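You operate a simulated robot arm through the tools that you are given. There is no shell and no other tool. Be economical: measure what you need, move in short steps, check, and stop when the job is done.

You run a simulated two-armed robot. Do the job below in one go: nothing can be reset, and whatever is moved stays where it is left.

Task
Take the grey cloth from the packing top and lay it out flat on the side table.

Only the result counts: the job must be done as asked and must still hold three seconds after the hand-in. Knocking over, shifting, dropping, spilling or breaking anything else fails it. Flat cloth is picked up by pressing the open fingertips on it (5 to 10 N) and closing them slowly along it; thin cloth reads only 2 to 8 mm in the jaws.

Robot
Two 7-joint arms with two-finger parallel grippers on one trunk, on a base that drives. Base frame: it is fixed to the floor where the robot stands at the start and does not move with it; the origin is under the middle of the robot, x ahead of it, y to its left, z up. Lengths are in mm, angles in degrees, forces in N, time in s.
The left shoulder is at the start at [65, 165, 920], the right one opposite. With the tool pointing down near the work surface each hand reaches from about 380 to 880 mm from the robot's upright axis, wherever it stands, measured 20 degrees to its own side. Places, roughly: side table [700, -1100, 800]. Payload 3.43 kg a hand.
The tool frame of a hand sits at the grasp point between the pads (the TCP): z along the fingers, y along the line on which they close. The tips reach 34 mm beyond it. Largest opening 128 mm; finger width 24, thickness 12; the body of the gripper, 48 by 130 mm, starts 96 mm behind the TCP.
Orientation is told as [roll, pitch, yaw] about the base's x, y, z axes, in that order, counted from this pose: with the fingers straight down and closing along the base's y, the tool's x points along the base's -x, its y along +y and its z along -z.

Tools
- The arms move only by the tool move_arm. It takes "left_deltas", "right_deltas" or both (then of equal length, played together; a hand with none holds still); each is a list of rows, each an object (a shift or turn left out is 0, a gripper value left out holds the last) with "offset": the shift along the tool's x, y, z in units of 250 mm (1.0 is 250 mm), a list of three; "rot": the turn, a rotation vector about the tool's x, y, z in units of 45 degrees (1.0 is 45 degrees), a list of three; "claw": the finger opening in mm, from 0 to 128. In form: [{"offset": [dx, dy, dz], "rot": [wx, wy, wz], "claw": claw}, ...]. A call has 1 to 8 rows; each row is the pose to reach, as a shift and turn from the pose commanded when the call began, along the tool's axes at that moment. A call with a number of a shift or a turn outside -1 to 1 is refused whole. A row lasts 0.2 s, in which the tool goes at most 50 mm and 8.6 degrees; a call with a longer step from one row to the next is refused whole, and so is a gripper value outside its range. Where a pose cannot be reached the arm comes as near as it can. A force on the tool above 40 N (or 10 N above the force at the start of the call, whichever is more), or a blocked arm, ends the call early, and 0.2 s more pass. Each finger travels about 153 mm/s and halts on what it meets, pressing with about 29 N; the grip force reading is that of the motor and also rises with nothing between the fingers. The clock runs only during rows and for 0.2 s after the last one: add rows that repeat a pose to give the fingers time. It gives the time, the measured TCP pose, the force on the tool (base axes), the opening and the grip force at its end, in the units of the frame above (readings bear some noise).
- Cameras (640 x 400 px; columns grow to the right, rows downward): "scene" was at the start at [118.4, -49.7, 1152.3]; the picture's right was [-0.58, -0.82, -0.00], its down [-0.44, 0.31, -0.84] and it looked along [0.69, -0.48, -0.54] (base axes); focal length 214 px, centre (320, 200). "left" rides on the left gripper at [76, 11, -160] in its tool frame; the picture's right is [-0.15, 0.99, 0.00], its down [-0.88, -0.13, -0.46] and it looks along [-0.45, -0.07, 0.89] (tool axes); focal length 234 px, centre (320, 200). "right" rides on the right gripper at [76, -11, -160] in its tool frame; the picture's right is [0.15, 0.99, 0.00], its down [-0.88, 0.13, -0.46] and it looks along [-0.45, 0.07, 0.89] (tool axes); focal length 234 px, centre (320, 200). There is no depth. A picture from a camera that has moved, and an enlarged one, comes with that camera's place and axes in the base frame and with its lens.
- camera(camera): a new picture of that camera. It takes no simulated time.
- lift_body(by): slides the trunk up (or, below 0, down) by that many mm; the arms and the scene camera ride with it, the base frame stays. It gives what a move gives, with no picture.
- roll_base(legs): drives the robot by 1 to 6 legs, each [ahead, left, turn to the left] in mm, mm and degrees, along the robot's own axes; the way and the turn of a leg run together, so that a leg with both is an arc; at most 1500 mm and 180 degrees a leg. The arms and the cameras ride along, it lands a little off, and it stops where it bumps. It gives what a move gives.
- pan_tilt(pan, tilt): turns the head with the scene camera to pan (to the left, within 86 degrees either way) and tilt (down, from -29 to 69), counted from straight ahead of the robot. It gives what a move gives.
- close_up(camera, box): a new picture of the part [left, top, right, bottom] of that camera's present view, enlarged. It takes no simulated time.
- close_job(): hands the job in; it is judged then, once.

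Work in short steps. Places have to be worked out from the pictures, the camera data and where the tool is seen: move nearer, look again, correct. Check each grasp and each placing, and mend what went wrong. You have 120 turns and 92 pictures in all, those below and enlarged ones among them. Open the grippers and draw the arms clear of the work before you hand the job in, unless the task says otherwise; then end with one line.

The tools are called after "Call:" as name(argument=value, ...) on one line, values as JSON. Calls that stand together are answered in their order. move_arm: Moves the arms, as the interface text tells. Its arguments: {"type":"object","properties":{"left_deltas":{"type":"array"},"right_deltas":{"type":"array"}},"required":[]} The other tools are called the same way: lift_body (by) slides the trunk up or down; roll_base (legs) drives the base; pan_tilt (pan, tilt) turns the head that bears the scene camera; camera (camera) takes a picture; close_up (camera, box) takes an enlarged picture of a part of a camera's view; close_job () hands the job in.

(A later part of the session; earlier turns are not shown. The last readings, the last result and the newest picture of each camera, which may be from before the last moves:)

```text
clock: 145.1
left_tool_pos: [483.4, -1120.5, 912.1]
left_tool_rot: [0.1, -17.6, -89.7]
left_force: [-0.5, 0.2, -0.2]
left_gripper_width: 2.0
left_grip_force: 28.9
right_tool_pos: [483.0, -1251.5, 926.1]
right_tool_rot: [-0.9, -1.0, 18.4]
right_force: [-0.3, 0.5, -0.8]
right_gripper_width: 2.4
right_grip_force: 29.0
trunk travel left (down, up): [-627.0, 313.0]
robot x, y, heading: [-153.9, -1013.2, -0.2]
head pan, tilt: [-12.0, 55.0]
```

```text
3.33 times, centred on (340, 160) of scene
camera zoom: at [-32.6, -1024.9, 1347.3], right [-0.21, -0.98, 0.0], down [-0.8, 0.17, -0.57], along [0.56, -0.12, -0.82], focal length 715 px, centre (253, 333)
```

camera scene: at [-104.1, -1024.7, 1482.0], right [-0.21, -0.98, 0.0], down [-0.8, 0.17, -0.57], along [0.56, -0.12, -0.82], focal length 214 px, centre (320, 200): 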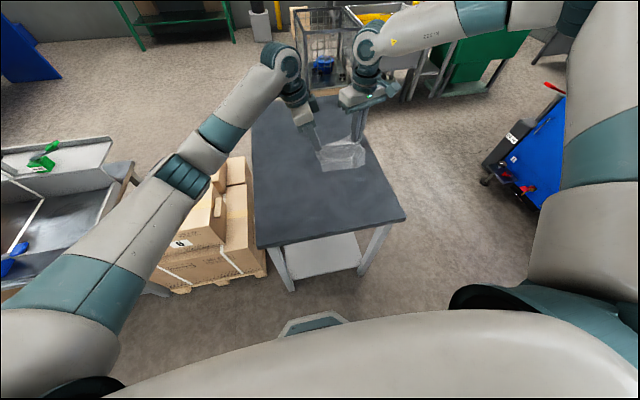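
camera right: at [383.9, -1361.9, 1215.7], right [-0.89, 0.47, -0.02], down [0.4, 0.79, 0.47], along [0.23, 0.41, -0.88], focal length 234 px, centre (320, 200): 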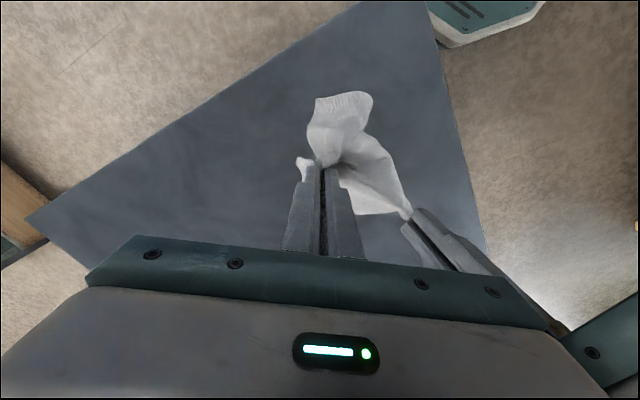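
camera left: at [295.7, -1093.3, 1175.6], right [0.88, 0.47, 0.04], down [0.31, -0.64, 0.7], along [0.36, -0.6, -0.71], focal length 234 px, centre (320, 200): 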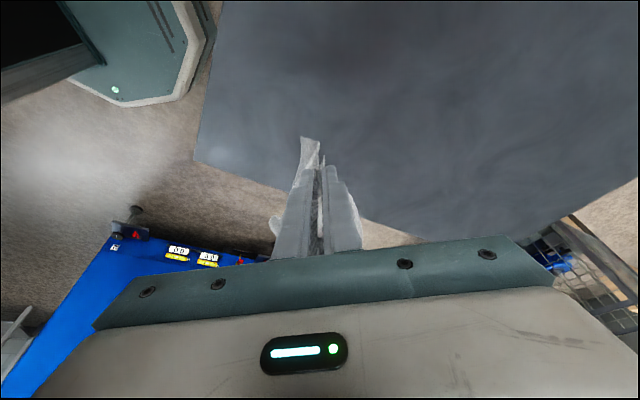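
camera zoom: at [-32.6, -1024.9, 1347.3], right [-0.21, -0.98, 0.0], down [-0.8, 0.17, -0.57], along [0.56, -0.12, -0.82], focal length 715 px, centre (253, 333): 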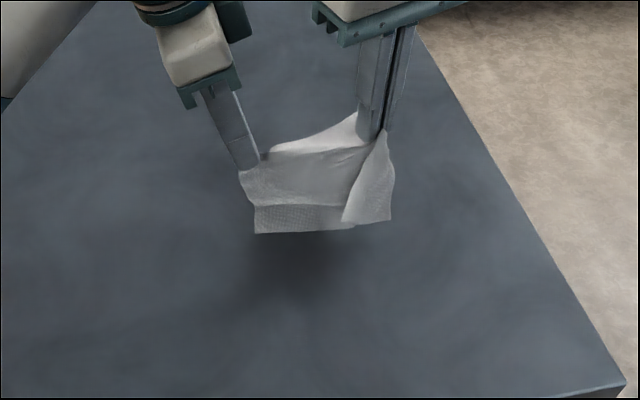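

Lowering onto the surface keeps tucking the creased hem. Better idea: draw the cloth over the table's near end edge (x≈225), so the lower part must trail flat. I raise and back off until the hands are just outside the edge.

Call:
lift_body(by=60)

Call:
roll_base(legs=[[-310, 0, 0]])

Call:
camera(camera="scene")

```text
clock: 146.1
left_tool_pos: [486.2, -1120.0, 971.3]
left_tool_rot: [-0.1, -17.6, -89.8]
left_force: [-0.2, -0.1, 0.3]
left_gripper_width: 1.7
left_grip_force: 29.5
right_tool_pos: [484.6, -1251.7, 983.6]
right_tool_rot: [-0.9, -0.9, 18.5]
right_force: [-0.6, -0.4, 0.7]
right_gripper_width: 2.4
right_grip_force: 28.9
trunk travel left (down, up): [-687.0, 253.0]
robot x, y, heading: [-154.6, -1009.6, -0.3]
head pan, tilt: [-12.0, 55.0]
```

```text
clock: 148.1
left_tool_pos: [182.1, -1118.1, 972.4]
left_tool_rot: [0.0, -17.6, -89.3]
left_force: [-0.2, 0.4, 0.5]
left_gripper_width: 2.0
left_grip_force: 28.5
right_tool_pos: [180.8, -1247.1, 984.3]
right_tool_rot: [-0.8, -0.9, 18.7]
right_force: [0.5, 0.1, -0.6]
right_gripper_width: 2.1
right_grip_force: 28.7
trunk travel left (down, up): [-687.0, 253.0]
robot x, y, heading: [-459.0, -1009.6, 0.2]
head pan, tilt: [-12.0, 55.0]
```

```text
20 pictures are left
camera scene: at [-335.2, -1025.2, 1406.9], right [-0.2, -0.98, 0.0], down [-0.8, 0.17, -0.57], along [0.56, -0.12, -0.82], focal length 214 px, centre (320, 200)
```

scene: 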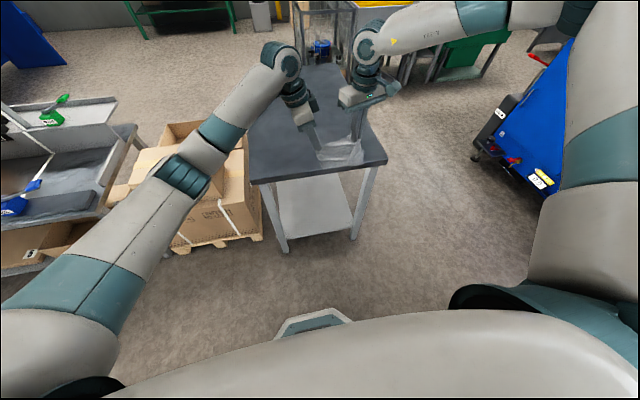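

Hands are 40 mm outside the edge. I lower so the cloth hangs past the tabletop level, then drive forward to draw it over the edge.

Call:
lift_body(by=-78)

Call:
roll_base(legs=[[85, 0, 0]])

Call:
close_up(camera="scene", box=[260, 100, 420, 200])

```text
clock: 149.3
left_tool_pos: [181.5, -1116.9, 894.2]
left_tool_rot: [-0.1, -17.7, -89.2]
left_force: [-0.2, 0.2, -0.9]
left_gripper_width: 2.1
left_grip_force: 28.9
right_tool_pos: [179.8, -1248.0, 907.2]
right_tool_rot: [-0.9, -0.9, 18.7]
right_force: [-0.4, 0.2, 0.4]
right_gripper_width: 2.5
right_grip_force: 29.2
trunk travel left (down, up): [-609.0, 331.0]
robot x, y, heading: [-456.0, -1010.2, 0.2]
head pan, tilt: [-12.0, 55.0]
```

```text
clock: 150.4
left_tool_pos: [265.8, -1116.7, 892.8]
left_tool_rot: [0.0, -17.6, -89.2]
left_force: [0.6, -0.1, -0.2]
left_gripper_width: 1.9
left_grip_force: 28.7
right_tool_pos: [264.6, -1248.1, 905.0]
right_tool_rot: [-0.9, -0.9, 18.7]
right_force: [-0.1, 0.1, 0.7]
right_gripper_width: 2.4
right_grip_force: 29.0
trunk travel left (down, up): [-609.0, 331.0]
robot x, y, heading: [-372.3, -1006.8, 0.4]
head pan, tilt: [-12.0, 55.0]
```

```text
4.00 times, centred on (340, 150) of scene
camera zoom: at [-251.0, -1024.6, 1328.9], right [-0.2, -0.98, 0.0], down [-0.8, 0.17, -0.57], along [0.56, -0.12, -0.82], focal length 858 px, centre (240, 400)
```

zoom: 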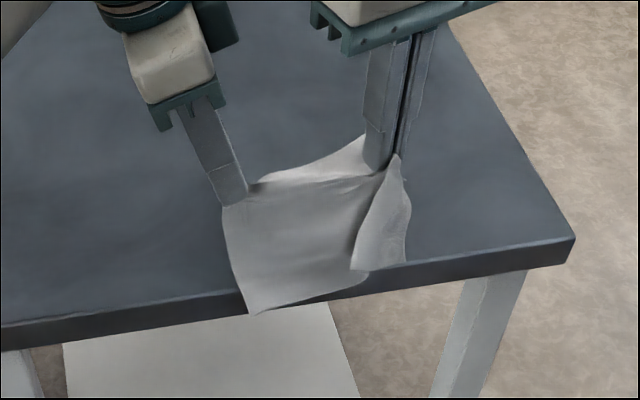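

Exactly as intended: the cloth drapes back over the edge. I keep drawing it forward, lowering gradually.

Call:
roll_base(legs=[[45, 0, 0]])

Call:
lift_body(by=-20)

Call:
roll_base(legs=[[50, 0, 0]])

Call:
close_up(camera="scene", box=[260, 100, 420, 200])

```text
clock: 151.3
left_tool_pos: [309.4, -1116.0, 893.8]
left_tool_rot: [0.1, -17.6, -89.4]
left_force: [0.3, 0.0, -1.3]
left_gripper_width: 1.9
left_grip_force: 29.2
right_tool_pos: [307.7, -1248.4, 906.6]
right_tool_rot: [-1.0, -1.0, 18.7]
right_force: [-0.2, 0.7, 0.1]
right_gripper_width: 2.3
right_grip_force: 28.8
trunk travel left (down, up): [-609.0, 331.0]
robot x, y, heading: [-327.8, -1011.2, 0.4]
head pan, tilt: [-12.0, 55.0]
```

```text
clock: 151.9
left_tool_pos: [310.3, -1116.3, 873.0]
left_tool_rot: [0.1, -17.6, -89.4]
left_force: [0.5, -1.0, -0.1]
left_gripper_width: 1.7
left_grip_force: 29.1
right_tool_pos: [308.8, -1247.2, 885.4]
right_tool_rot: [-0.9, -0.9, 18.6]
right_force: [0.5, 0.2, -0.1]
right_gripper_width: 2.5
right_grip_force: 29.2
trunk travel left (down, up): [-589.0, 351.0]
robot x, y, heading: [-328.6, -1009.6, 0.5]
head pan, tilt: [-12.0, 55.0]
```

```text
clock: 152.9
left_tool_pos: [361.1, -1116.9, 872.7]
left_tool_rot: [0.0, -17.5, -89.5]
left_force: [-0.5, -0.6, 0.2]
left_gripper_width: 2.0
left_grip_force: 28.7
right_tool_pos: [358.9, -1248.7, 885.7]
right_tool_rot: [-0.7, -0.9, 18.6]
right_force: [0.4, -0.5, -0.3]
right_gripper_width: 2.4
right_grip_force: 29.3
trunk travel left (down, up): [-589.0, 351.0]
robot x, y, heading: [-282.0, -1007.5, 0.2]
head pan, tilt: [-12.0, 55.0]
```

```text
4.00 times, centred on (340, 150) of scene
camera zoom: at [-155.5, -1024.4, 1308.9], right [-0.2, -0.98, 0.0], down [-0.8, 0.17, -0.57], along [0.56, -0.12, -0.82], focal length 858 px, centre (240, 400)
```

zoom: 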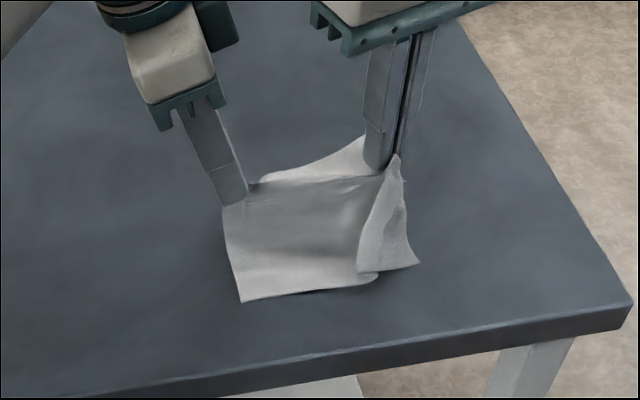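

The body trails flat. I continue lowering and advancing.

Call:
lift_body(by=-14)

Call:
roll_base(legs=[[30, 0, 0]])

Call:
lift_body(by=-12)

Call:
roll_base(legs=[[25, 0, 0]])

Call:
close_up(camera="scene", box=[260, 100, 420, 200])

```text
clock: 153.5
left_tool_pos: [361.6, -1116.5, 858.6]
left_tool_rot: [0.0, -17.6, -89.5]
left_force: [0.0, -0.1, 0.0]
left_gripper_width: 1.9
left_grip_force: 29.0
right_tool_pos: [358.6, -1248.7, 871.0]
right_tool_rot: [-0.8, -0.8, 18.7]
right_force: [-0.4, -0.2, -1.4]
right_gripper_width: 2.2
right_grip_force: 29.1
trunk travel left (down, up): [-575.0, 365.0]
robot x, y, heading: [-276.2, -1011.1, 0.1]
head pan, tilt: [-12.0, 55.0]
```

```text
clock: 154.3
left_tool_pos: [388.6, -1117.1, 859.5]
left_tool_rot: [0.0, -17.6, -89.5]
left_force: [0.5, 1.2, 0.6]
left_gripper_width: 2.0
left_grip_force: 29.0
right_tool_pos: [387.9, -1249.0, 871.9]
right_tool_rot: [-0.9, -0.9, 18.6]
right_force: [-0.3, 0.1, 0.4]
right_gripper_width: 2.9
right_grip_force: 29.5
trunk travel left (down, up): [-575.0, 365.0]
robot x, y, heading: [-252.4, -1012.6, 0.2]
head pan, tilt: [-12.0, 55.0]
```

```text
clock: 154.9
left_tool_pos: [389.7, -1117.3, 847.0]
left_tool_rot: [0.0, -17.6, -89.5]
left_force: [-0.7, 0.7, 0.0]
left_gripper_width: 1.9
left_grip_force: 28.8
right_tool_pos: [387.9, -1248.6, 859.7]
right_tool_rot: [-0.9, -0.9, 18.7]
right_force: [-0.3, 0.0, 0.9]
right_gripper_width: 2.0
right_grip_force: 28.3
trunk travel left (down, up): [-563.0, 377.0]
robot x, y, heading: [-249.6, -1011.1, 0.2]
head pan, tilt: [-12.0, 55.0]
```

```text
clock: 155.7
left_tool_pos: [412.1, -1117.1, 848.7]
left_tool_rot: [0.0, -17.6, -89.5]
left_force: [0.2, -0.1, 0.6]
left_gripper_width: 1.6
left_grip_force: 28.9
right_tool_pos: [412.8, -1249.2, 860.2]
right_tool_rot: [-0.9, -0.8, 18.6]
right_force: [-0.1, 0.5, 0.7]
right_gripper_width: 2.4
right_grip_force: 28.2
trunk travel left (down, up): [-563.0, 377.0]
robot x, y, heading: [-227.0, -1009.1, 0.2]
head pan, tilt: [-12.0, 55.0]
```

```text
4.00 times, centred on (340, 150) of scene
camera zoom: at [-103.4, -1024.0, 1283.1], right [-0.2, -0.98, 0.0], down [-0.8, 0.17, -0.57], along [0.56, -0.12, -0.82], focal length 858 px, centre (240, 400)
```

zoom: 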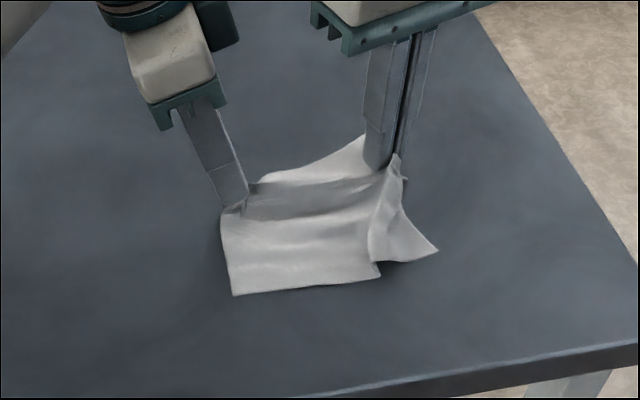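

Nearly flat, and the right corner is splaying out. I lower the last millimetres, spreading the right hand about 12 mm outward to take out slack.

Call:
lift_body(by=-8)

Call:
move_arm(right_deltas=[{"offset": [0.01, -0.03, 0.02]}, {"offset": [0.016, -0.05, 0.036]}])

```text
clock: 156.3
left_tool_pos: [413.5, -1117.6, 837.9]
left_tool_rot: [0.0, -17.6, -89.6]
left_force: [0.2, -0.4, 1.0]
left_gripper_width: 1.8
left_grip_force: 29.0
right_tool_pos: [412.1, -1249.0, 851.4]
right_tool_rot: [-0.8, -1.0, 18.6]
right_force: [-0.6, 0.7, -0.1]
right_gripper_width: 2.4
right_grip_force: 29.3
trunk travel left (down, up): [-555.0, 385.0]
robot x, y, heading: [-226.7, -1004.5, -0.1]
head pan, tilt: [-12.0, 55.0]
```

```text
clock: 156.9
left_tool_pos: [413.6, -1117.8, 840.4]
left_tool_rot: [0.1, -17.7, -89.5]
left_force: [-1.0, -6.5, 0.1]
left_gripper_width: 1.7
left_grip_force: 29.0
right_tool_pos: [412.2, -1259.4, 842.9]
right_tool_rot: [-0.8, -1.1, 18.6]
right_force: [0.4, 5.9, 0.1]
right_gripper_width: 2.8
right_grip_force: 29.0
trunk travel left (down, up): [-555.0, 385.0]
robot x, y, heading: [-225.0, -1009.1, 0.3]
head pan, tilt: [-12.0, 55.0]
```

The edge is taut between the hands (6 N). I lower 3 mm more, then open both slowly and lift straight off.

Call:
lift_body(by=-3)

Call:
move_arm(left_deltas=[{"claw": 4}, {"claw": 8}, {"claw": 12}, {"claw": 16}, {"claw": 16}], right_deltas=[{"claw": 4}, {"claw": 8}, {"claw": 12}, {"claw": 16}, {"claw": 16}])

Call:
lift_body(by=130)

Call:
close_up(camera="scene", box=[260, 120, 420, 220])

```text
clock: 157.4
left_tool_pos: [413.7, -1118.7, 837.0]
left_tool_rot: [0.1, -17.7, -89.6]
left_force: [-1.0, -6.5, 2.4]
left_gripper_width: 1.7
left_grip_force: 28.8
right_tool_pos: [412.8, -1260.1, 840.4]
right_tool_rot: [-0.7, -1.0, 18.6]
right_force: [0.1, 7.5, -0.6]
right_gripper_width: 2.7
right_grip_force: 28.9
trunk travel left (down, up): [-552.0, 388.0]
robot x, y, heading: [-225.0, -1007.3, 0.5]
head pan, tilt: [-12.0, 55.0]
```

```text
clock: 158.6
left_tool_pos: [412.7, -1117.4, 837.1]
left_tool_rot: [0.0, -17.6, -89.6]
left_force: [-0.7, -0.3, -0.2]
left_gripper_width: 16.0
left_grip_force: 0.0
right_tool_pos: [411.7, -1260.0, 839.6]
right_tool_rot: [-0.7, -0.9, 18.6]
right_force: [0.2, 0.9, -0.5]
right_gripper_width: 16.1
right_grip_force: 0.0
trunk travel left (down, up): [-552.0, 388.0]
robot x, y, heading: [-224.1, -1008.7, 0.3]
head pan, tilt: [-12.0, 55.0]
```

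```text
clock: 160.2
left_tool_pos: [413.9, -1117.3, 966.9]
left_tool_rot: [0.0, -17.6, -89.5]
left_force: [0.2, 0.1, -0.3]
left_gripper_width: 15.9
left_grip_force: 0.0
right_tool_pos: [411.3, -1260.4, 969.4]
right_tool_rot: [-0.8, -0.9, 18.6]
right_force: [0.3, 0.1, -0.3]
right_gripper_width: 16.0
right_grip_force: 0.1
trunk travel left (down, up): [-682.0, 258.0]
robot x, y, heading: [-224.9, -1009.7, 0.2]
head pan, tilt: [-12.0, 55.0]
```

```text
4.00 times, centred on (340, 170) of scene
camera zoom: at [-102.6, -1024.2, 1401.9], right [-0.2, -0.98, 0.0], down [-0.8, 0.17, -0.57], along [0.56, -0.12, -0.82], focal length 858 px, centre (240, 320)
```

zoom: 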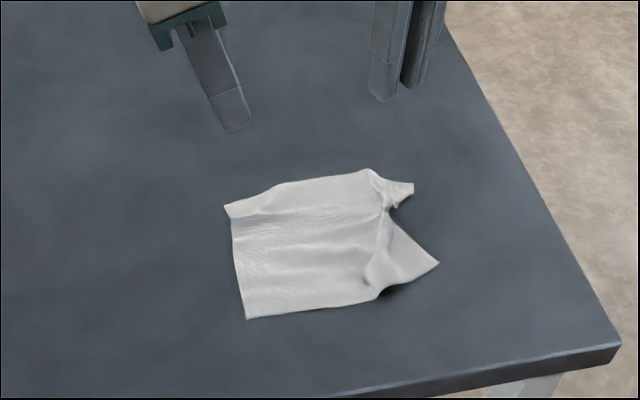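

Largely flat now; what remains is a gather at the right-hand edge (notch near (404,-1276)) that pulls corners C(423,-1304) and D(333,-1298) together. I'll press the left fingers there nearly closed and open them along x to spread it. First I slide the base right to bring the left hand over it, and make that hand vertical.

Call:
roll_base(legs=[[0, -160, 0]])

Call:
move_arm(left_deltas=[{"rot": [0, 0.18, 0], "claw": 8}, {"offset": [0, -0.05, 0], "rot": [0, 0.36, 0]}, {"offset": [0, -0.1, 0], "rot": [0, 0.39, 0]}])

Call:
camera(camera="left")

```text
clock: 161.6
left_tool_pos: [412.9, -1275.3, 966.6]
left_tool_rot: [0.0, -17.6, -89.5]
left_force: [0.2, 0.6, 0.3]
left_gripper_width: 16.2
left_grip_force: 0.1
right_tool_pos: [413.2, -1418.3, 970.1]
right_tool_rot: [-0.9, -1.0, 18.6]
right_force: [1.0, 1.1, 0.5]
right_gripper_width: 16.1
right_grip_force: 0.1
trunk travel left (down, up): [-682.0, 258.0]
robot x, y, heading: [-223.8, -1168.5, 0.2]
head pan, tilt: [-12.0, 55.0]
```

```text
clock: 162.4
left_tool_pos: [389.3, -1275.0, 965.4]
left_tool_rot: [0.0, -0.1, -89.5]
left_force: [0.9, 0.3, 0.9]
left_gripper_width: 7.5
left_grip_force: 0.0
right_tool_pos: [413.2, -1417.5, 971.0]
right_tool_rot: [-0.9, -0.9, 18.6]
right_force: [0.5, 0.0, 0.6]
right_gripper_width: 15.9
right_grip_force: 0.0
trunk travel left (down, up): [-682.0, 258.0]
robot x, y, heading: [-222.4, -1167.3, 0.0]
head pan, tilt: [-12.0, 55.0]
```

```text
15 pictures are left
camera left: at [399.5, -1200.3, 1127.2], right [0.99, -0.14, 0.0], down [-0.12, -0.88, 0.46], along [-0.06, -0.45, -0.89], focal length 234 px, centre (320, 200)
```

left: 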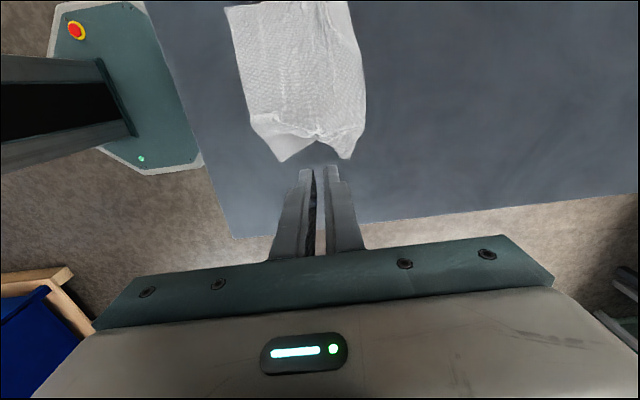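

A clear overhead view: D(334,-1293), notch(388,-1268), C(423,-1301). I shift the left hand 20 mm onto the cloth side of the notch and descend.

Call:
move_arm(left_deltas=[{"offset": [0.04, 0, 0.15]}, {"offset": [0.08, 0, 0.3]}, {"offset": [0.08, 0, 0.44]}, {"offset": [0.08, 0, 0.49]}])

Call:
move_arm(left_deltas=[{"offset": [0, 0, 0.016]}])

```text
clock: 163.4
left_tool_pos: [391.7, -1256.7, 843.7]
left_tool_rot: [0.0, 0.0, -89.5]
left_force: [-0.6, 0.1, -0.9]
left_gripper_width: 7.8
left_grip_force: 0.0
right_tool_pos: [413.3, -1417.9, 969.6]
right_tool_rot: [-0.8, -0.9, 18.6]
right_force: [-0.2, -0.4, 0.7]
right_gripper_width: 15.8
right_grip_force: 0.1
trunk travel left (down, up): [-682.0, 258.0]
robot x, y, heading: [-225.4, -1164.9, 0.4]
head pan, tilt: [-12.0, 55.0]
```

```text
clock: 163.8
left_tool_pos: [391.4, -1255.8, 839.8]
left_tool_rot: [0.0, 0.0, -89.5]
left_force: [-0.5, 0.3, 0.2]
left_gripper_width: 8.3
left_grip_force: 0.0
right_tool_pos: [412.7, -1419.2, 969.1]
right_tool_rot: [-0.8, -0.9, 18.5]
right_force: [0.0, 0.1, -0.4]
right_gripper_width: 16.1
right_grip_force: 0.0
trunk travel left (down, up): [-682.0, 258.0]
robot x, y, heading: [-224.2, -1169.1, 0.2]
head pan, tilt: [-12.0, 55.0]
```

Not touching yet; 4 mm more.

Call:
move_arm(left_deltas=[{"offset": [0, 0, 0.016]}])

```text
clock: 164.2
left_tool_pos: [390.5, -1256.8, 837.0]
left_tool_rot: [-0.1, -0.1, -89.6]
left_force: [0.0, 0.3, 1.0]
left_gripper_width: 7.8
left_grip_force: 0.0
right_tool_pos: [412.2, -1418.9, 970.2]
right_tool_rot: [-0.8, -0.9, 18.5]
right_force: [0.6, 0.1, 0.3]
right_gripper_width: 16.1
right_grip_force: 0.1
trunk travel left (down, up): [-682.0, 258.0]
robot x, y, heading: [-222.9, -1167.4, 0.2]
head pan, tilt: [-12.0, 55.0]
```

Another 2 mm for about 6 N, then I open slowly to spread the gather.

Call:
move_arm(left_deltas=[{"offset": [0, 0, 0.007]}, {"offset": [0, 0, 0.007], "claw": 18}, {"offset": [0, 0, 0.007], "claw": 28}, {"offset": [0, 0, 0.007], "claw": 38}, {"offset": [0, 0, 0.007], "claw": 48}, {"offset": [0, 0, 0.007], "claw": 58}, {"offset": [0, 0, 0.007], "claw": 68}, {"offset": [0, 0, 0.007], "claw": 74}])

Call:
camera(camera="left")

```text
clock: 166.0
left_tool_pos: [390.0, -1256.1, 836.1]
left_tool_rot: [0.0, -0.1, -89.5]
left_force: [2.6, 0.6, 18.5]
left_gripper_width: 72.4
left_grip_force: 0.0
right_tool_pos: [411.3, -1419.1, 971.7]
right_tool_rot: [-0.8, -1.0, 18.7]
right_force: [0.0, 0.2, -0.6]
right_gripper_width: 16.0
right_grip_force: 0.1
trunk travel left (down, up): [-682.0, 258.0]
robot x, y, heading: [-224.7, -1164.9, 0.4]
head pan, tilt: [-12.0, 55.0]
```

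```text
14 pictures are left
camera left: at [399.3, -1181.1, 996.8], right [0.99, -0.14, 0.0], down [-0.12, -0.88, 0.46], along [-0.06, -0.45, -0.89], focal length 234 px, centre (320, 200)
```

left: 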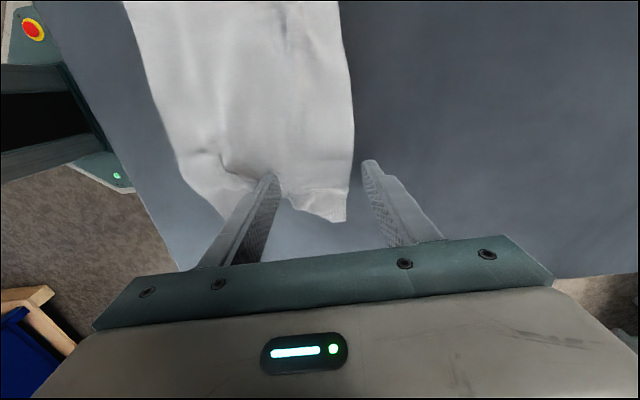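

The near finger spread its side, but the far finger slid off the edge. I lift and look.

Call:
move_arm(left_deltas=[{"offset": [0, 0, -0.1]}, {"offset": [0, 0, -0.3]}, {"offset": [0, 0, -0.5]}])

Call:
close_up(camera="left", box=[200, 0, 400, 200])

```text
clock: 166.8
left_tool_pos: [387.5, -1253.5, 958.1]
left_tool_rot: [0.0, 0.0, -89.5]
left_force: [-1.3, 0.6, -0.1]
left_gripper_width: 73.7
left_grip_force: 0.1
right_tool_pos: [413.2, -1419.0, 969.5]
right_tool_rot: [-0.8, -0.9, 18.6]
right_force: [-0.2, 0.2, -0.5]
right_gripper_width: 16.1
right_grip_force: 0.0
trunk travel left (down, up): [-682.0, 258.0]
robot x, y, heading: [-224.4, -1170.1, 0.2]
head pan, tilt: [-12.0, 55.0]
```

```text
2.00 times, centred on (300, 100) of left
camera zoom: at [398.0, -1179.1, 1118.7], right [0.99, -0.14, 0.0], down [-0.12, -0.88, 0.46], along [-0.06, -0.45, -0.89], focal length 468 px, centre (360, 400)
```

zoom: 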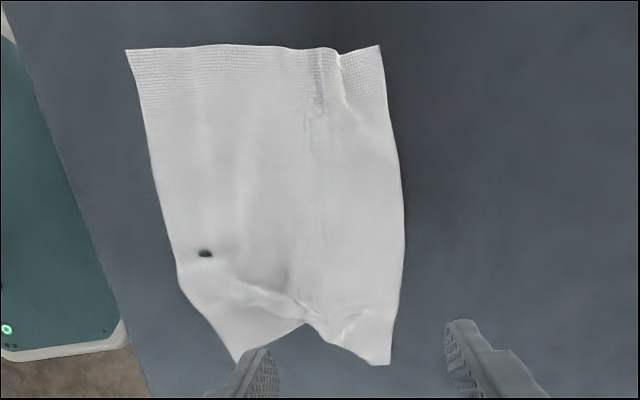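

Better: only a smaller pleat remains between D(294,-1294) and C(401,-1311). I'll close the left fingers, press on corner D and draw it outward (-x,-y), then do the same at C.

Call:
move_arm(left_deltas=[{"offset": [-0.05, -0.16, 0], "claw": 0}, {"offset": [-0.1, -0.32, 0]}, {"offset": [-0.108, -0.348, 0.16]}, {"offset": [-0.108, -0.348, 0.33]}, {"offset": [-0.108, -0.348, 0.46]}, {"offset": [-0.108, -0.348, 0.48]}])

Call:
move_arm(left_deltas=[{"offset": [0, 0, 0.009]}])

```text
clock: 168.2
left_tool_pos: [300.9, -1281.5, 839.5]
left_tool_rot: [0.1, 0.0, -89.5]
left_force: [-0.2, -0.4, -0.1]
left_gripper_width: 0.0
left_grip_force: 29.0
right_tool_pos: [414.5, -1418.8, 969.6]
right_tool_rot: [-0.7, -0.9, 18.6]
right_force: [-0.7, 1.2, -0.6]
right_gripper_width: 15.8
right_grip_force: 0.0
trunk travel left (down, up): [-682.0, 258.0]
robot x, y, heading: [-220.2, -1166.6, -0.0]
head pan, tilt: [-12.0, 55.0]
```

```text
clock: 168.6
left_tool_pos: [301.7, -1281.2, 837.1]
left_tool_rot: [0.0, -0.2, -89.5]
left_force: [-0.6, -0.1, -0.1]
left_gripper_width: 0.0
left_grip_force: 28.9
right_tool_pos: [411.8, -1418.8, 969.7]
right_tool_rot: [-0.8, -0.9, 18.6]
right_force: [-0.1, -0.1, -0.1]
right_gripper_width: 16.0
right_grip_force: 0.0
trunk travel left (down, up): [-682.0, 258.0]
robot x, y, heading: [-223.8, -1168.2, 0.4]
head pan, tilt: [-12.0, 55.0]
```

Just above contact. I press ~2.5 mm down, draw D outward about 30 mm, then lift.

Call:
move_arm(left_deltas=[{"offset": [0, 0, 0.01]}, {"offset": [-0.028, -0.015, 0.01]}, {"offset": [-0.056, -0.03, 0.01]}, {"offset": [-0.084, -0.045, 0.01]}, {"offset": [-0.112, -0.06, 0.01]}])

Call:
move_arm(left_deltas=[{"offset": [0, 0, -0.1]}, {"offset": [0, 0, -0.28]}, {"offset": [0.05, 0.15, -0.4]}, {"offset": [0.1, 0.33, -0.48]}])

Call:
close_up(camera="left", box=[200, 0, 400, 200])

```text
clock: 169.8
left_tool_pos: [288.9, -1312.6, 835.5]
left_tool_rot: [0.0, 0.0, -89.5]
left_force: [0.2, 0.2, 1.7]
left_gripper_width: 0.1
left_grip_force: 29.1
right_tool_pos: [412.2, -1419.2, 970.6]
right_tool_rot: [-0.8, -1.0, 18.6]
right_force: [1.6, -0.5, 0.1]
right_gripper_width: 16.1
right_grip_force: 0.0
trunk travel left (down, up): [-682.0, 258.0]
robot x, y, heading: [-225.3, -1169.3, 0.2]
head pan, tilt: [-12.0, 55.0]
```

```text
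refused: row 4 steps farther than a row can; nothing moved
```

```text
2.00 times, centred on (300, 100) of left
camera zoom: at [298.3, -1237.8, 996.2], right [0.99, -0.14, 0.0], down [-0.12, -0.88, 0.46], along [-0.06, -0.45, -0.89], focal length 468 px, centre (360, 400)
```

zoom: 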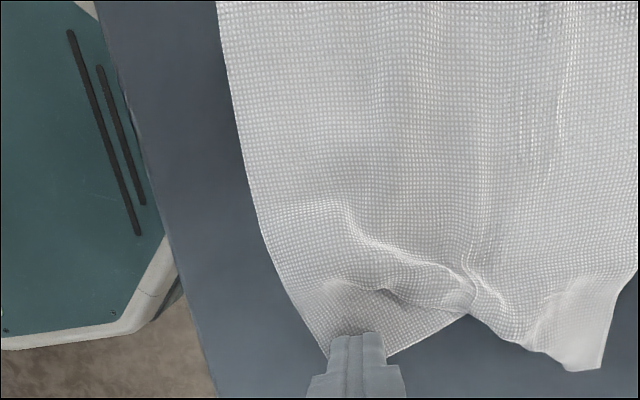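

The light press just drew the whole cloth along (now ~25 mm toward -y, still on the table). Opposed spreading works better: I repeat it centred on the notch at (340,-1290), with a smaller opening so both fingers stay on the cloth.

Call:
move_arm(left_deltas=[{"offset": [0, 0, -0.12], "claw": 2}, {"offset": [0.04, 0.1, -0.12]}, {"offset": [0.092, 0.204, -0.12]}, {"offset": [0.092, 0.204, -0.02]}, {"offset": [0.092, 0.204, 0.006]}, {"offset": [0.092, 0.204, 0.006]}])

```text
clock: 171.2
left_tool_pos: [336.8, -1288.0, 834.7]
left_tool_rot: [0.3, -0.1, -89.4]
left_force: [2.6, 0.6, 21.5]
left_gripper_width: 0.1
left_grip_force: 29.2
right_tool_pos: [411.0, -1418.9, 971.3]
right_tool_rot: [-0.9, -1.0, 18.6]
right_force: [0.3, -0.2, 0.0]
right_gripper_width: 16.2
right_grip_force: 0.2
trunk travel left (down, up): [-682.0, 258.0]
robot x, y, heading: [-225.4, -1166.3, -0.1]
head pan, tilt: [-12.0, 55.0]
```

21 N: I ease off about 1.5 mm and open slowly to 56 mm.

Call:
move_arm(left_deltas=[{"offset": [0, 0, -0.006]}, {"offset": [0, 0, -0.006], "claw": 8}, {"offset": [0, 0, -0.006], "claw": 16}, {"offset": [0, 0, -0.006], "claw": 24}, {"offset": [0, 0, -0.006], "claw": 32}, {"offset": [0, 0, -0.006], "claw": 40}, {"offset": [0, 0, -0.006], "claw": 48}, {"offset": [0, 0, -0.006], "claw": 56}])

Call:
move_arm(left_deltas=[{"offset": [0, 0, -0.15]}, {"offset": [0, 0, -0.32]}, {"offset": [0, 0, -0.5]}])

Call:
close_up(camera="left", box=[200, 0, 400, 200])

```text
clock: 173.0
left_tool_pos: [336.4, -1289.4, 835.1]
left_tool_rot: [0.2, -0.2, -89.6]
left_force: [-2.9, -0.3, 18.5]
left_gripper_width: 54.3
left_grip_force: 0.1
right_tool_pos: [411.5, -1418.1, 971.4]
right_tool_rot: [-0.9, -1.0, 18.5]
right_force: [-0.7, 0.0, -0.4]
right_gripper_width: 16.2
right_grip_force: 0.1
trunk travel left (down, up): [-682.0, 258.0]
robot x, y, heading: [-226.1, -1167.1, 0.0]
head pan, tilt: [-12.0, 55.0]
```

```text
clock: 173.8
left_tool_pos: [335.5, -1289.8, 959.0]
left_tool_rot: [-0.1, 0.0, -89.6]
left_force: [-0.8, -0.2, 0.4]
left_gripper_width: 56.1
left_grip_force: 0.1
right_tool_pos: [412.0, -1419.1, 969.6]
right_tool_rot: [-0.8, -0.9, 18.6]
right_force: [-0.7, -0.1, 0.4]
right_gripper_width: 15.9
right_grip_force: 0.2
trunk travel left (down, up): [-682.0, 258.0]
robot x, y, heading: [-224.6, -1164.9, 0.1]
head pan, tilt: [-12.0, 55.0]
```

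```text
2.00 times, centred on (300, 100) of left
camera zoom: at [346.1, -1214.8, 1120.2], right [0.99, -0.14, 0.0], down [-0.12, -0.88, 0.46], along [-0.06, -0.45, -0.89], focal length 468 px, centre (360, 400)
```

zoom: 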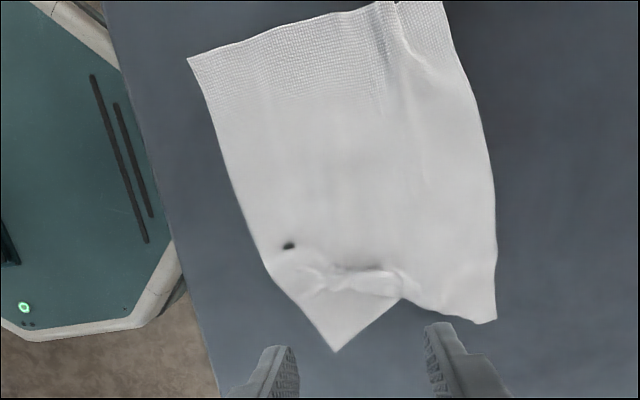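

Good progress: C's side is now flat. One pleat remains across corner D, running along x. I turn the left hand to yaw≈-37 so it can spread across that pleat (pulling D outward), and centre it at (318,-1279).

Call:
move_arm(left_deltas=[{"offset": [0.02, -0.03, 0], "rot": [0, 0, -0.18], "claw": 4}, {"offset": [0.044, -0.068, 0], "rot": [0, 0, -0.36]}, {"offset": [0.044, -0.068, 0], "rot": [0, 0, -0.54]}, {"offset": [0.044, -0.068, 0], "rot": [0, 0, -0.72]}, {"offset": [0.044, -0.068, 0], "rot": [0, 0, -0.9]}])

Call:
move_arm(left_deltas=[{"rot": [0, 0, -0.15], "offset": [0, 0, 0.1]}, {"rot": [0, 0, -0.28], "offset": [0, 0, 0.28]}, {"rot": [0, 0, -0.28], "offset": [0, 0, 0.44]}, {"rot": [0, 0, -0.28], "offset": [0, 0, 0.485]}])

```text
clock: 175.0
left_tool_pos: [322.0, -1277.4, 959.2]
left_tool_rot: [0.1, -0.2, -48.8]
left_force: [-0.4, -0.1, 0.2]
left_gripper_width: 3.9
left_grip_force: 0.1
right_tool_pos: [411.5, -1420.1, 970.5]
right_tool_rot: [-0.8, -0.9, 18.6]
right_force: [0.0, 0.0, 1.0]
right_gripper_width: 16.1
right_grip_force: 0.1
trunk travel left (down, up): [-682.0, 258.0]
robot x, y, heading: [-226.3, -1166.4, 0.4]
head pan, tilt: [-12.0, 55.0]
```

```text
clock: 176.0
left_tool_pos: [322.3, -1277.2, 839.5]
left_tool_rot: [0.0, -0.1, -36.4]
left_force: [0.0, 0.4, 0.2]
left_gripper_width: 4.1
left_grip_force: 0.1
right_tool_pos: [412.6, -1419.1, 970.3]
right_tool_rot: [-0.7, -0.9, 18.6]
right_force: [1.0, -0.2, -0.2]
right_gripper_width: 15.9
right_grip_force: 0.1
trunk travel left (down, up): [-682.0, 258.0]
robot x, y, heading: [-225.9, -1165.0, 0.1]
head pan, tilt: [-12.0, 55.0]
```

I press about 4 mm further (≈8–10 N) and open to 60 mm slowly, then lift and look.

Call:
move_arm(left_deltas=[{"offset": [0, 0, 0.017]}, {"offset": [0, 0, 0.017], "claw": 12}, {"offset": [0, 0, 0.017], "claw": 20}, {"offset": [0, 0, 0.017], "claw": 28}, {"offset": [0, 0, 0.017], "claw": 36}, {"offset": [0, 0, 0.017], "claw": 44}, {"offset": [0, 0, 0.017], "claw": 52}, {"offset": [0, 0, 0.017], "claw": 60}])

Call:
move_arm(left_deltas=[{"offset": [0, 0, -0.15]}, {"offset": [0, 0, -0.32]}, {"offset": [0, 0, -0.5]}])

Call:
camera(camera="left")

```text
clock: 177.8
left_tool_pos: [321.7, -1276.8, 834.3]
left_tool_rot: [-0.1, -0.1, -36.4]
left_force: [1.7, 1.5, 16.2]
left_gripper_width: 58.9
left_grip_force: 0.1
right_tool_pos: [410.8, -1419.0, 971.3]
right_tool_rot: [-1.0, -1.0, 18.6]
right_force: [-0.4, 0.5, 0.0]
right_gripper_width: 16.0
right_grip_force: 0.0
trunk travel left (down, up): [-682.0, 258.0]
robot x, y, heading: [-223.7, -1167.3, 0.6]
head pan, tilt: [-12.0, 55.0]
```

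```text
clock: 178.6
left_tool_pos: [321.1, -1274.5, 959.3]
left_tool_rot: [0.0, 0.1, -36.4]
left_force: [0.0, -0.5, 0.0]
left_gripper_width: 60.0
left_grip_force: 0.0
right_tool_pos: [411.9, -1417.7, 970.5]
right_tool_rot: [-0.9, -0.9, 18.6]
right_force: [0.0, 0.2, -0.2]
right_gripper_width: 16.1
right_grip_force: 0.1
trunk travel left (down, up): [-682.0, 258.0]
robot x, y, heading: [-225.2, -1168.0, 0.2]
head pan, tilt: [-12.0, 55.0]
```

```text
10 pictures are left
camera left: at [265.9, -1221.8, 1120.1], right [0.7, 0.71, 0.0], down [0.63, -0.63, 0.46], along [0.32, -0.32, -0.89], focal length 234 px, centre (320, 200)
```

left: 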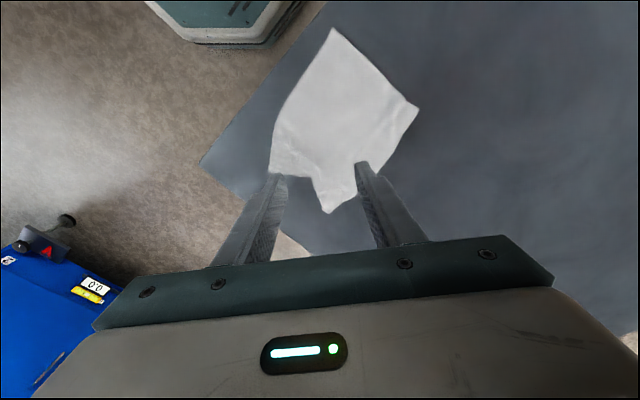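

Much flatter. An enlarged look at what remains.

Call:
close_up(camera="left", box=[230, 20, 440, 220])

```text
2.00 times, centred on (335, 120) of left
camera zoom: at [265.9, -1221.8, 1120.1], right [0.7, 0.71, 0.0], down [0.63, -0.63, 0.46], along [0.32, -0.32, -0.89], focal length 468 px, centre (290, 360)
```

zoom: 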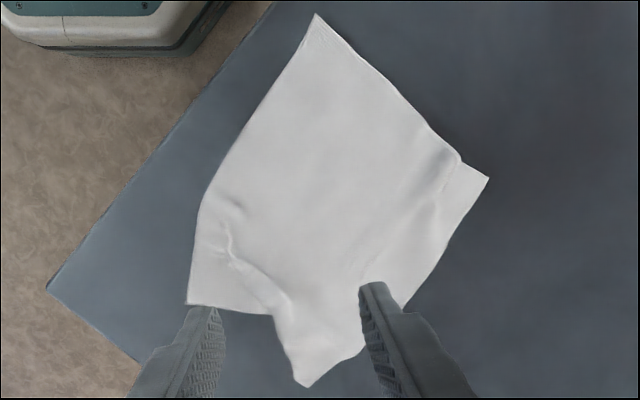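

A last pleat runs along x at y≈-1301 between D(296,-1355) and the body. I turn the left hand to yaw≈-12, centre on (312,-1301) and spread again.

Call:
move_arm(left_deltas=[{"offset": [-0.02, -0.05, 0], "rot": [0, 0, -0.18], "claw": 4}, {"offset": [-0.034, -0.107, 0.05], "rot": [0, 0, -0.36]}, {"offset": [-0.034, -0.107, 0.2], "rot": [0, 0, -0.54]}, {"offset": [-0.034, -0.107, 0.36], "rot": [0, 0, -0.54]}, {"offset": [-0.034, -0.107, 0.48], "rot": [0, 0, -0.54]}])

Call:
move_arm(left_deltas=[{"offset": [0, 0, 0.017]}, {"offset": [0, 0, 0.017], "claw": 12}, {"offset": [0, 0, 0.017], "claw": 20}, {"offset": [0, 0, 0.017], "claw": 28}, {"offset": [0, 0, 0.017], "claw": 36}, {"offset": [0, 0, 0.017], "claw": 44}, {"offset": [0, 0, 0.017], "claw": 52}, {"offset": [0, 0, 0.017], "claw": 60}])

Call:
move_arm(left_deltas=[{"offset": [0, 0, -0.15]}, {"offset": [0, 0, -0.32]}, {"offset": [0, 0, -0.5]}])

Call:
close_up(camera="left", box=[200, 0, 440, 220])

```text
clock: 179.8
left_tool_pos: [313.7, -1302.2, 841.7]
left_tool_rot: [0.0, -0.1, -12.0]
left_force: [0.5, -0.3, 0.3]
left_gripper_width: 4.1
left_grip_force: 0.1
right_tool_pos: [413.2, -1418.2, 970.1]
right_tool_rot: [-0.8, -0.8, 18.5]
right_force: [-0.5, 0.1, 0.7]
right_gripper_width: 15.8
right_grip_force: 0.0
trunk travel left (down, up): [-682.0, 258.0]
robot x, y, heading: [-225.0, -1166.2, -0.0]
head pan, tilt: [-12.0, 55.0]
```

```text
clock: 181.6
left_tool_pos: [314.1, -1302.3, 836.4]
left_tool_rot: [0.0, 0.0, -12.2]
left_force: [0.4, -0.6, 0.4]
left_gripper_width: 59.9
left_grip_force: 0.1
right_tool_pos: [413.5, -1419.2, 970.2]
right_tool_rot: [-0.8, -0.9, 18.6]
right_force: [0.0, -0.2, 0.9]
right_gripper_width: 16.1
right_grip_force: 0.1
trunk travel left (down, up): [-682.0, 258.0]
robot x, y, heading: [-224.2, -1166.6, 0.3]
head pan, tilt: [-12.0, 55.0]
```

```text
clock: 182.4
left_tool_pos: [312.8, -1303.3, 959.4]
left_tool_rot: [-0.1, 0.0, -12.0]
left_force: [-0.8, 0.4, 0.1]
left_gripper_width: 60.1
left_grip_force: 0.0
right_tool_pos: [412.3, -1418.5, 970.1]
right_tool_rot: [-0.8, -1.0, 18.7]
right_force: [0.8, 0.6, -0.2]
right_gripper_width: 15.9
right_grip_force: 0.1
trunk travel left (down, up): [-682.0, 258.0]
robot x, y, heading: [-226.0, -1165.6, -0.0]
head pan, tilt: [-12.0, 55.0]
```

```text
1.82 times, centred on (320, 110) of left
camera zoom: at [240.7, -1277.3, 1119.9], right [0.35, 0.94, 0.0], down [0.83, -0.31, 0.46], along [0.43, -0.16, -0.89], focal length 426 px, centre (320, 364)
```

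zoom: 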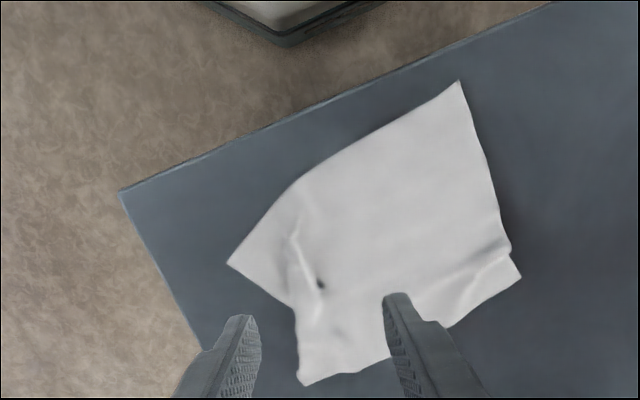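

That pass barely touched (0.4 N). The ridge is at (317,-1315); I re-centre and press properly.

Call:
move_arm(left_deltas=[{"offset": [-0.026, -0.044, 0.1], "claw": 4}, {"offset": [-0.026, -0.044, 0.28]}, {"offset": [-0.026, -0.044, 0.44]}, {"offset": [-0.026, -0.044, 0.495]}, {"offset": [-0.026, -0.044, 0.503]}])

```text
clock: 183.6
left_tool_pos: [314.5, -1316.7, 835.3]
left_tool_rot: [0.0, -0.2, -12.1]
left_force: [0.2, -0.8, 14.2]
left_gripper_width: 4.5
left_grip_force: 0.3
right_tool_pos: [412.4, -1418.4, 972.0]
right_tool_rot: [-0.8, -1.0, 18.6]
right_force: [0.3, 0.1, 0.5]
right_gripper_width: 16.2
right_grip_force: 0.0
trunk travel left (down, up): [-682.0, 258.0]
robot x, y, heading: [-227.8, -1168.5, 0.2]
head pan, tilt: [-12.0, 55.0]
```

14 N, good contact. I open slowly to 60 mm, lift, and look.

Call:
move_arm(left_deltas=[{"claw": 10}, {"claw": 17}, {"claw": 24}, {"claw": 31}, {"claw": 38}, {"claw": 46}, {"claw": 54}, {"claw": 60}])

Call:
move_arm(left_deltas=[{"offset": [0, 0, -0.15]}, {"offset": [0, 0, -0.32]}, {"offset": [0, 0, -0.5]}])

Call:
close_up(camera="left", box=[200, 0, 440, 220])

```text
clock: 185.4
left_tool_pos: [314.9, -1316.0, 836.0]
left_tool_rot: [-0.1, -0.2, -12.0]
left_force: [1.7, 3.0, 26.9]
left_gripper_width: 57.7
left_grip_force: 0.1
right_tool_pos: [410.5, -1417.9, 971.6]
right_tool_rot: [-0.8, -1.0, 18.5]
right_force: [-0.4, 0.3, -0.2]
right_gripper_width: 16.1
right_grip_force: 0.0
trunk travel left (down, up): [-682.0, 258.0]
robot x, y, heading: [-226.0, -1168.8, 0.3]
head pan, tilt: [-12.0, 55.0]
```

```text
clock: 186.2
left_tool_pos: [312.3, -1315.3, 955.8]
left_tool_rot: [-0.1, 0.0, -12.1]
left_force: [0.1, -0.1, 0.4]
left_gripper_width: 59.8
left_grip_force: 0.0
right_tool_pos: [413.2, -1418.6, 968.8]
right_tool_rot: [-0.8, -0.9, 18.7]
right_force: [-0.2, -0.3, -0.4]
right_gripper_width: 16.0
right_grip_force: 0.1
trunk travel left (down, up): [-682.0, 258.0]
robot x, y, heading: [-228.0, -1167.0, 0.0]
head pan, tilt: [-12.0, 55.0]
```

```text
1.82 times, centred on (320, 110) of left
camera zoom: at [240.9, -1289.4, 1116.8], right [0.35, 0.94, 0.0], down [0.83, -0.31, 0.46], along [0.43, -0.16, -0.89], focal length 426 px, centre (320, 364)
```

zoom: 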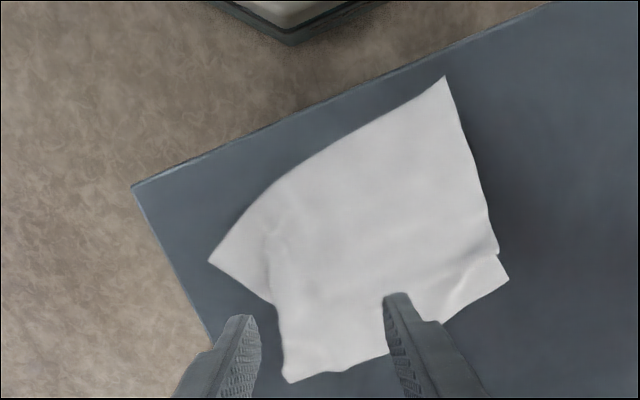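

Very close now. What's left is a shallow gather at the notch (329,-1362) on the C–D edge and a small ridge near A. I spread the C–D edge once more along x: base 80 mm right, hand to yaw≈-81 at (330,-1350).

Call:
roll_base(legs=[[0, -80, 0]])

Call:
move_arm(left_deltas=[{"offset": [-0.01, 0.05, 0], "rot": [0, 0, 0.18], "claw": 4}, {"offset": [-0.02, 0.1, 0], "rot": [0, 0, 0.36]}, {"offset": [-0.033, 0.19, 0], "rot": [0, 0, 0.54]}, {"offset": [-0.033, 0.19, 0], "rot": [0, 0, 0.72]}, {"offset": [-0.033, 0.19, 0], "rot": [0, 0, 0.9]}])

Call:
move_arm(left_deltas=[{"rot": [0, 0, 0.18]}, {"rot": [0, 0, 0.36]}, {"rot": [0, 0, 0.54]}, {"rot": [0, 0, 0.63]}])

Call:
close_up(camera="left", box=[160, 0, 440, 240])

```text
clock: 187.3
left_tool_pos: [312.9, -1395.6, 955.1]
left_tool_rot: [0.0, 0.1, -12.0]
left_force: [0.3, 0.3, 0.5]
left_gripper_width: 60.4
left_grip_force: 0.1
right_tool_pos: [413.2, -1498.6, 969.6]
right_tool_rot: [-0.8, -0.9, 18.6]
right_force: [0.6, -0.6, 0.5]
right_gripper_width: 16.0
right_grip_force: 0.1
trunk travel left (down, up): [-682.0, 258.0]
robot x, y, heading: [-223.7, -1247.2, 0.1]
head pan, tilt: [-12.0, 55.0]
```

```text
clock: 188.5
left_tool_pos: [332.7, -1349.6, 954.1]
left_tool_rot: [0.0, -0.1, -52.5]
left_force: [-0.4, 0.4, -0.3]
left_gripper_width: 4.1
left_grip_force: 0.0
right_tool_pos: [413.2, -1499.5, 970.7]
right_tool_rot: [-0.8, -0.8, 18.6]
right_force: [0.1, -0.6, 0.8]
right_gripper_width: 16.0
right_grip_force: 0.1
trunk travel left (down, up): [-682.0, 258.0]
robot x, y, heading: [-227.0, -1247.4, 0.2]
head pan, tilt: [-12.0, 55.0]
```

```text
clock: 189.5
left_tool_pos: [330.4, -1350.6, 954.2]
left_tool_rot: [0.1, 0.0, -81.1]
left_force: [-0.1, 0.3, 0.1]
left_gripper_width: 4.0
left_grip_force: 0.0
right_tool_pos: [413.8, -1497.8, 969.8]
right_tool_rot: [-0.8, -0.9, 18.8]
right_force: [-0.9, 0.4, -1.0]
right_gripper_width: 15.8
right_grip_force: 0.1
trunk travel left (down, up): [-682.0, 258.0]
robot x, y, heading: [-223.5, -1243.9, 0.3]
head pan, tilt: [-12.0, 55.0]
```

```text
1.67 times, centred on (300, 120) of left
camera zoom: at [329.9, -1274.9, 1116.4], right [1.0, 0.01, 0.0], down [0.01, -0.89, 0.46], along [0.01, -0.46, -0.89], focal length 390 px, centre (353, 333)
```

zoom: 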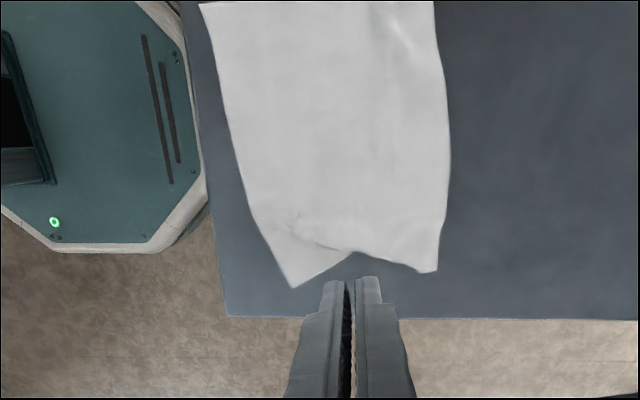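

I centre on the remaining crease at x≈318 and spread along x with firm contact.

Call:
move_arm(left_deltas=[{"offset": [0, -0.048, 0.15]}, {"offset": [0, -0.048, 0.32]}, {"offset": [0, -0.048, 0.45]}, {"offset": [0, -0.048, 0.474]}, {"offset": [0, -0.048, 0.482]}])

```text
clock: 190.7
left_tool_pos: [319.4, -1352.0, 835.6]
left_tool_rot: [0.1, -0.1, -80.8]
left_force: [0.2, -1.3, 3.5]
left_gripper_width: 3.9
left_grip_force: 0.1
right_tool_pos: [412.8, -1497.6, 972.1]
right_tool_rot: [-0.8, -0.9, 18.7]
right_force: [0.3, 0.0, 0.6]
right_gripper_width: 15.9
right_grip_force: 0.1
trunk travel left (down, up): [-682.0, 258.0]
robot x, y, heading: [-225.3, -1248.5, 0.5]
head pan, tilt: [-12.0, 55.0]
```

Call:
move_arm(left_deltas=[{"offset": [0, 0, 0.005]}, {"offset": [0, 0, 0.005], "claw": 12}, {"offset": [0, 0, 0.005], "claw": 20}, {"offset": [0, 0, 0.005], "claw": 28}, {"offset": [0, 0, 0.005], "claw": 36}, {"offset": [0, 0, 0.005], "claw": 44}, {"offset": [0, 0, 0.005], "claw": 52}, {"offset": [0, 0, 0.005], "claw": 60}])

Call:
move_arm(left_deltas=[{"offset": [0, 0, -0.15]}, {"offset": [0, 0, -0.32]}, {"offset": [0, 0, -0.5]}])

Call:
close_up(camera="left", box=[160, 0, 440, 240])

```text
clock: 192.5
left_tool_pos: [319.8, -1351.7, 836.5]
left_tool_rot: [0.2, -0.2, -80.8]
left_force: [-1.8, -0.9, 14.5]
left_gripper_width: 58.9
left_grip_force: 0.0
right_tool_pos: [412.4, -1498.8, 970.6]
right_tool_rot: [-0.9, -0.9, 18.7]
right_force: [1.3, -0.3, -0.7]
right_gripper_width: 15.9
right_grip_force: 0.0
trunk travel left (down, up): [-682.0, 258.0]
robot x, y, heading: [-225.1, -1249.1, 0.2]
head pan, tilt: [-12.0, 55.0]
```

```text
clock: 193.3
left_tool_pos: [317.1, -1352.6, 960.0]
left_tool_rot: [0.0, 0.0, -80.8]
left_force: [-0.3, -0.1, -0.1]
left_gripper_width: 60.1
left_grip_force: 0.0
right_tool_pos: [413.9, -1498.9, 969.2]
right_tool_rot: [-0.8, -0.9, 18.7]
right_force: [-0.3, -0.6, 0.3]
right_gripper_width: 15.9
right_grip_force: 0.1
trunk travel left (down, up): [-682.0, 258.0]
robot x, y, heading: [-224.2, -1245.5, 0.1]
head pan, tilt: [-12.0, 55.0]
```

```text
1.67 times, centred on (300, 120) of left
camera zoom: at [315.6, -1277.0, 1120.7], right [1.0, 0.01, 0.0], down [0.01, -0.89, 0.46], along [0.01, -0.46, -0.89], focal length 390 px, centre (353, 333)
```

zoom: 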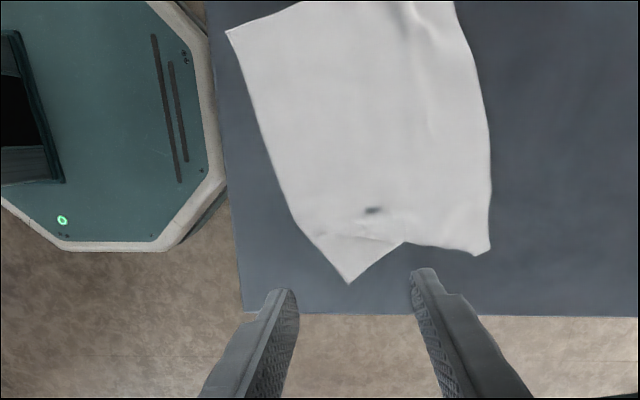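

C's side is good; corner D has a shallow crease again, at y≈-1353. Now I use both hands: the right presses on D to hold it while the left presses on the body and draws it away (+y), also moving the cloth back from the table edge. First I position them.

Call:
roll_base(legs=[[0, 80, 0]])

Call:
move_arm(left_deltas=[{"offset": [0.02, 0.06, 0], "claw": 0}, {"offset": [0.053, 0.122, 0]}, {"offset": [0.053, 0.122, 0]}, {"offset": [0.053, 0.122, 0]}], right_deltas=[{"offset": [0.11, 0.09, 0], "claw": 0}, {"offset": [0.22, 0.18, 0]}, {"offset": [0.336, 0.265, 0]}, {"offset": [0.336, 0.265, 0]}])

```text
clock: 194.3
left_tool_pos: [316.3, -1274.4, 960.0]
left_tool_rot: [-0.1, -0.1, -80.8]
left_force: [-0.4, 0.4, 0.2]
left_gripper_width: 60.0
left_grip_force: 0.0
right_tool_pos: [412.5, -1419.2, 969.0]
right_tool_rot: [-0.8, -0.9, 18.7]
right_force: [-0.9, 0.0, 0.7]
right_gripper_width: 16.0
right_grip_force: 0.1
trunk travel left (down, up): [-682.0, 258.0]
robot x, y, heading: [-222.8, -1168.5, 0.2]
head pan, tilt: [-12.0, 55.0]
```

```text
clock: 195.3
left_tool_pos: [344.7, -1257.2, 960.8]
left_tool_rot: [0.0, 0.0, -80.9]
left_force: [0.6, -0.1, 0.1]
left_gripper_width: 0.0
left_grip_force: 29.3
right_tool_pos: [314.7, -1386.8, 966.4]
right_tool_rot: [-0.9, -1.0, 18.7]
right_force: [-0.7, 0.4, -0.3]
right_gripper_width: 0.0
right_grip_force: 28.8
trunk travel left (down, up): [-682.0, 258.0]
robot x, y, heading: [-227.5, -1167.8, 0.1]
head pan, tilt: [-12.0, 55.0]
```

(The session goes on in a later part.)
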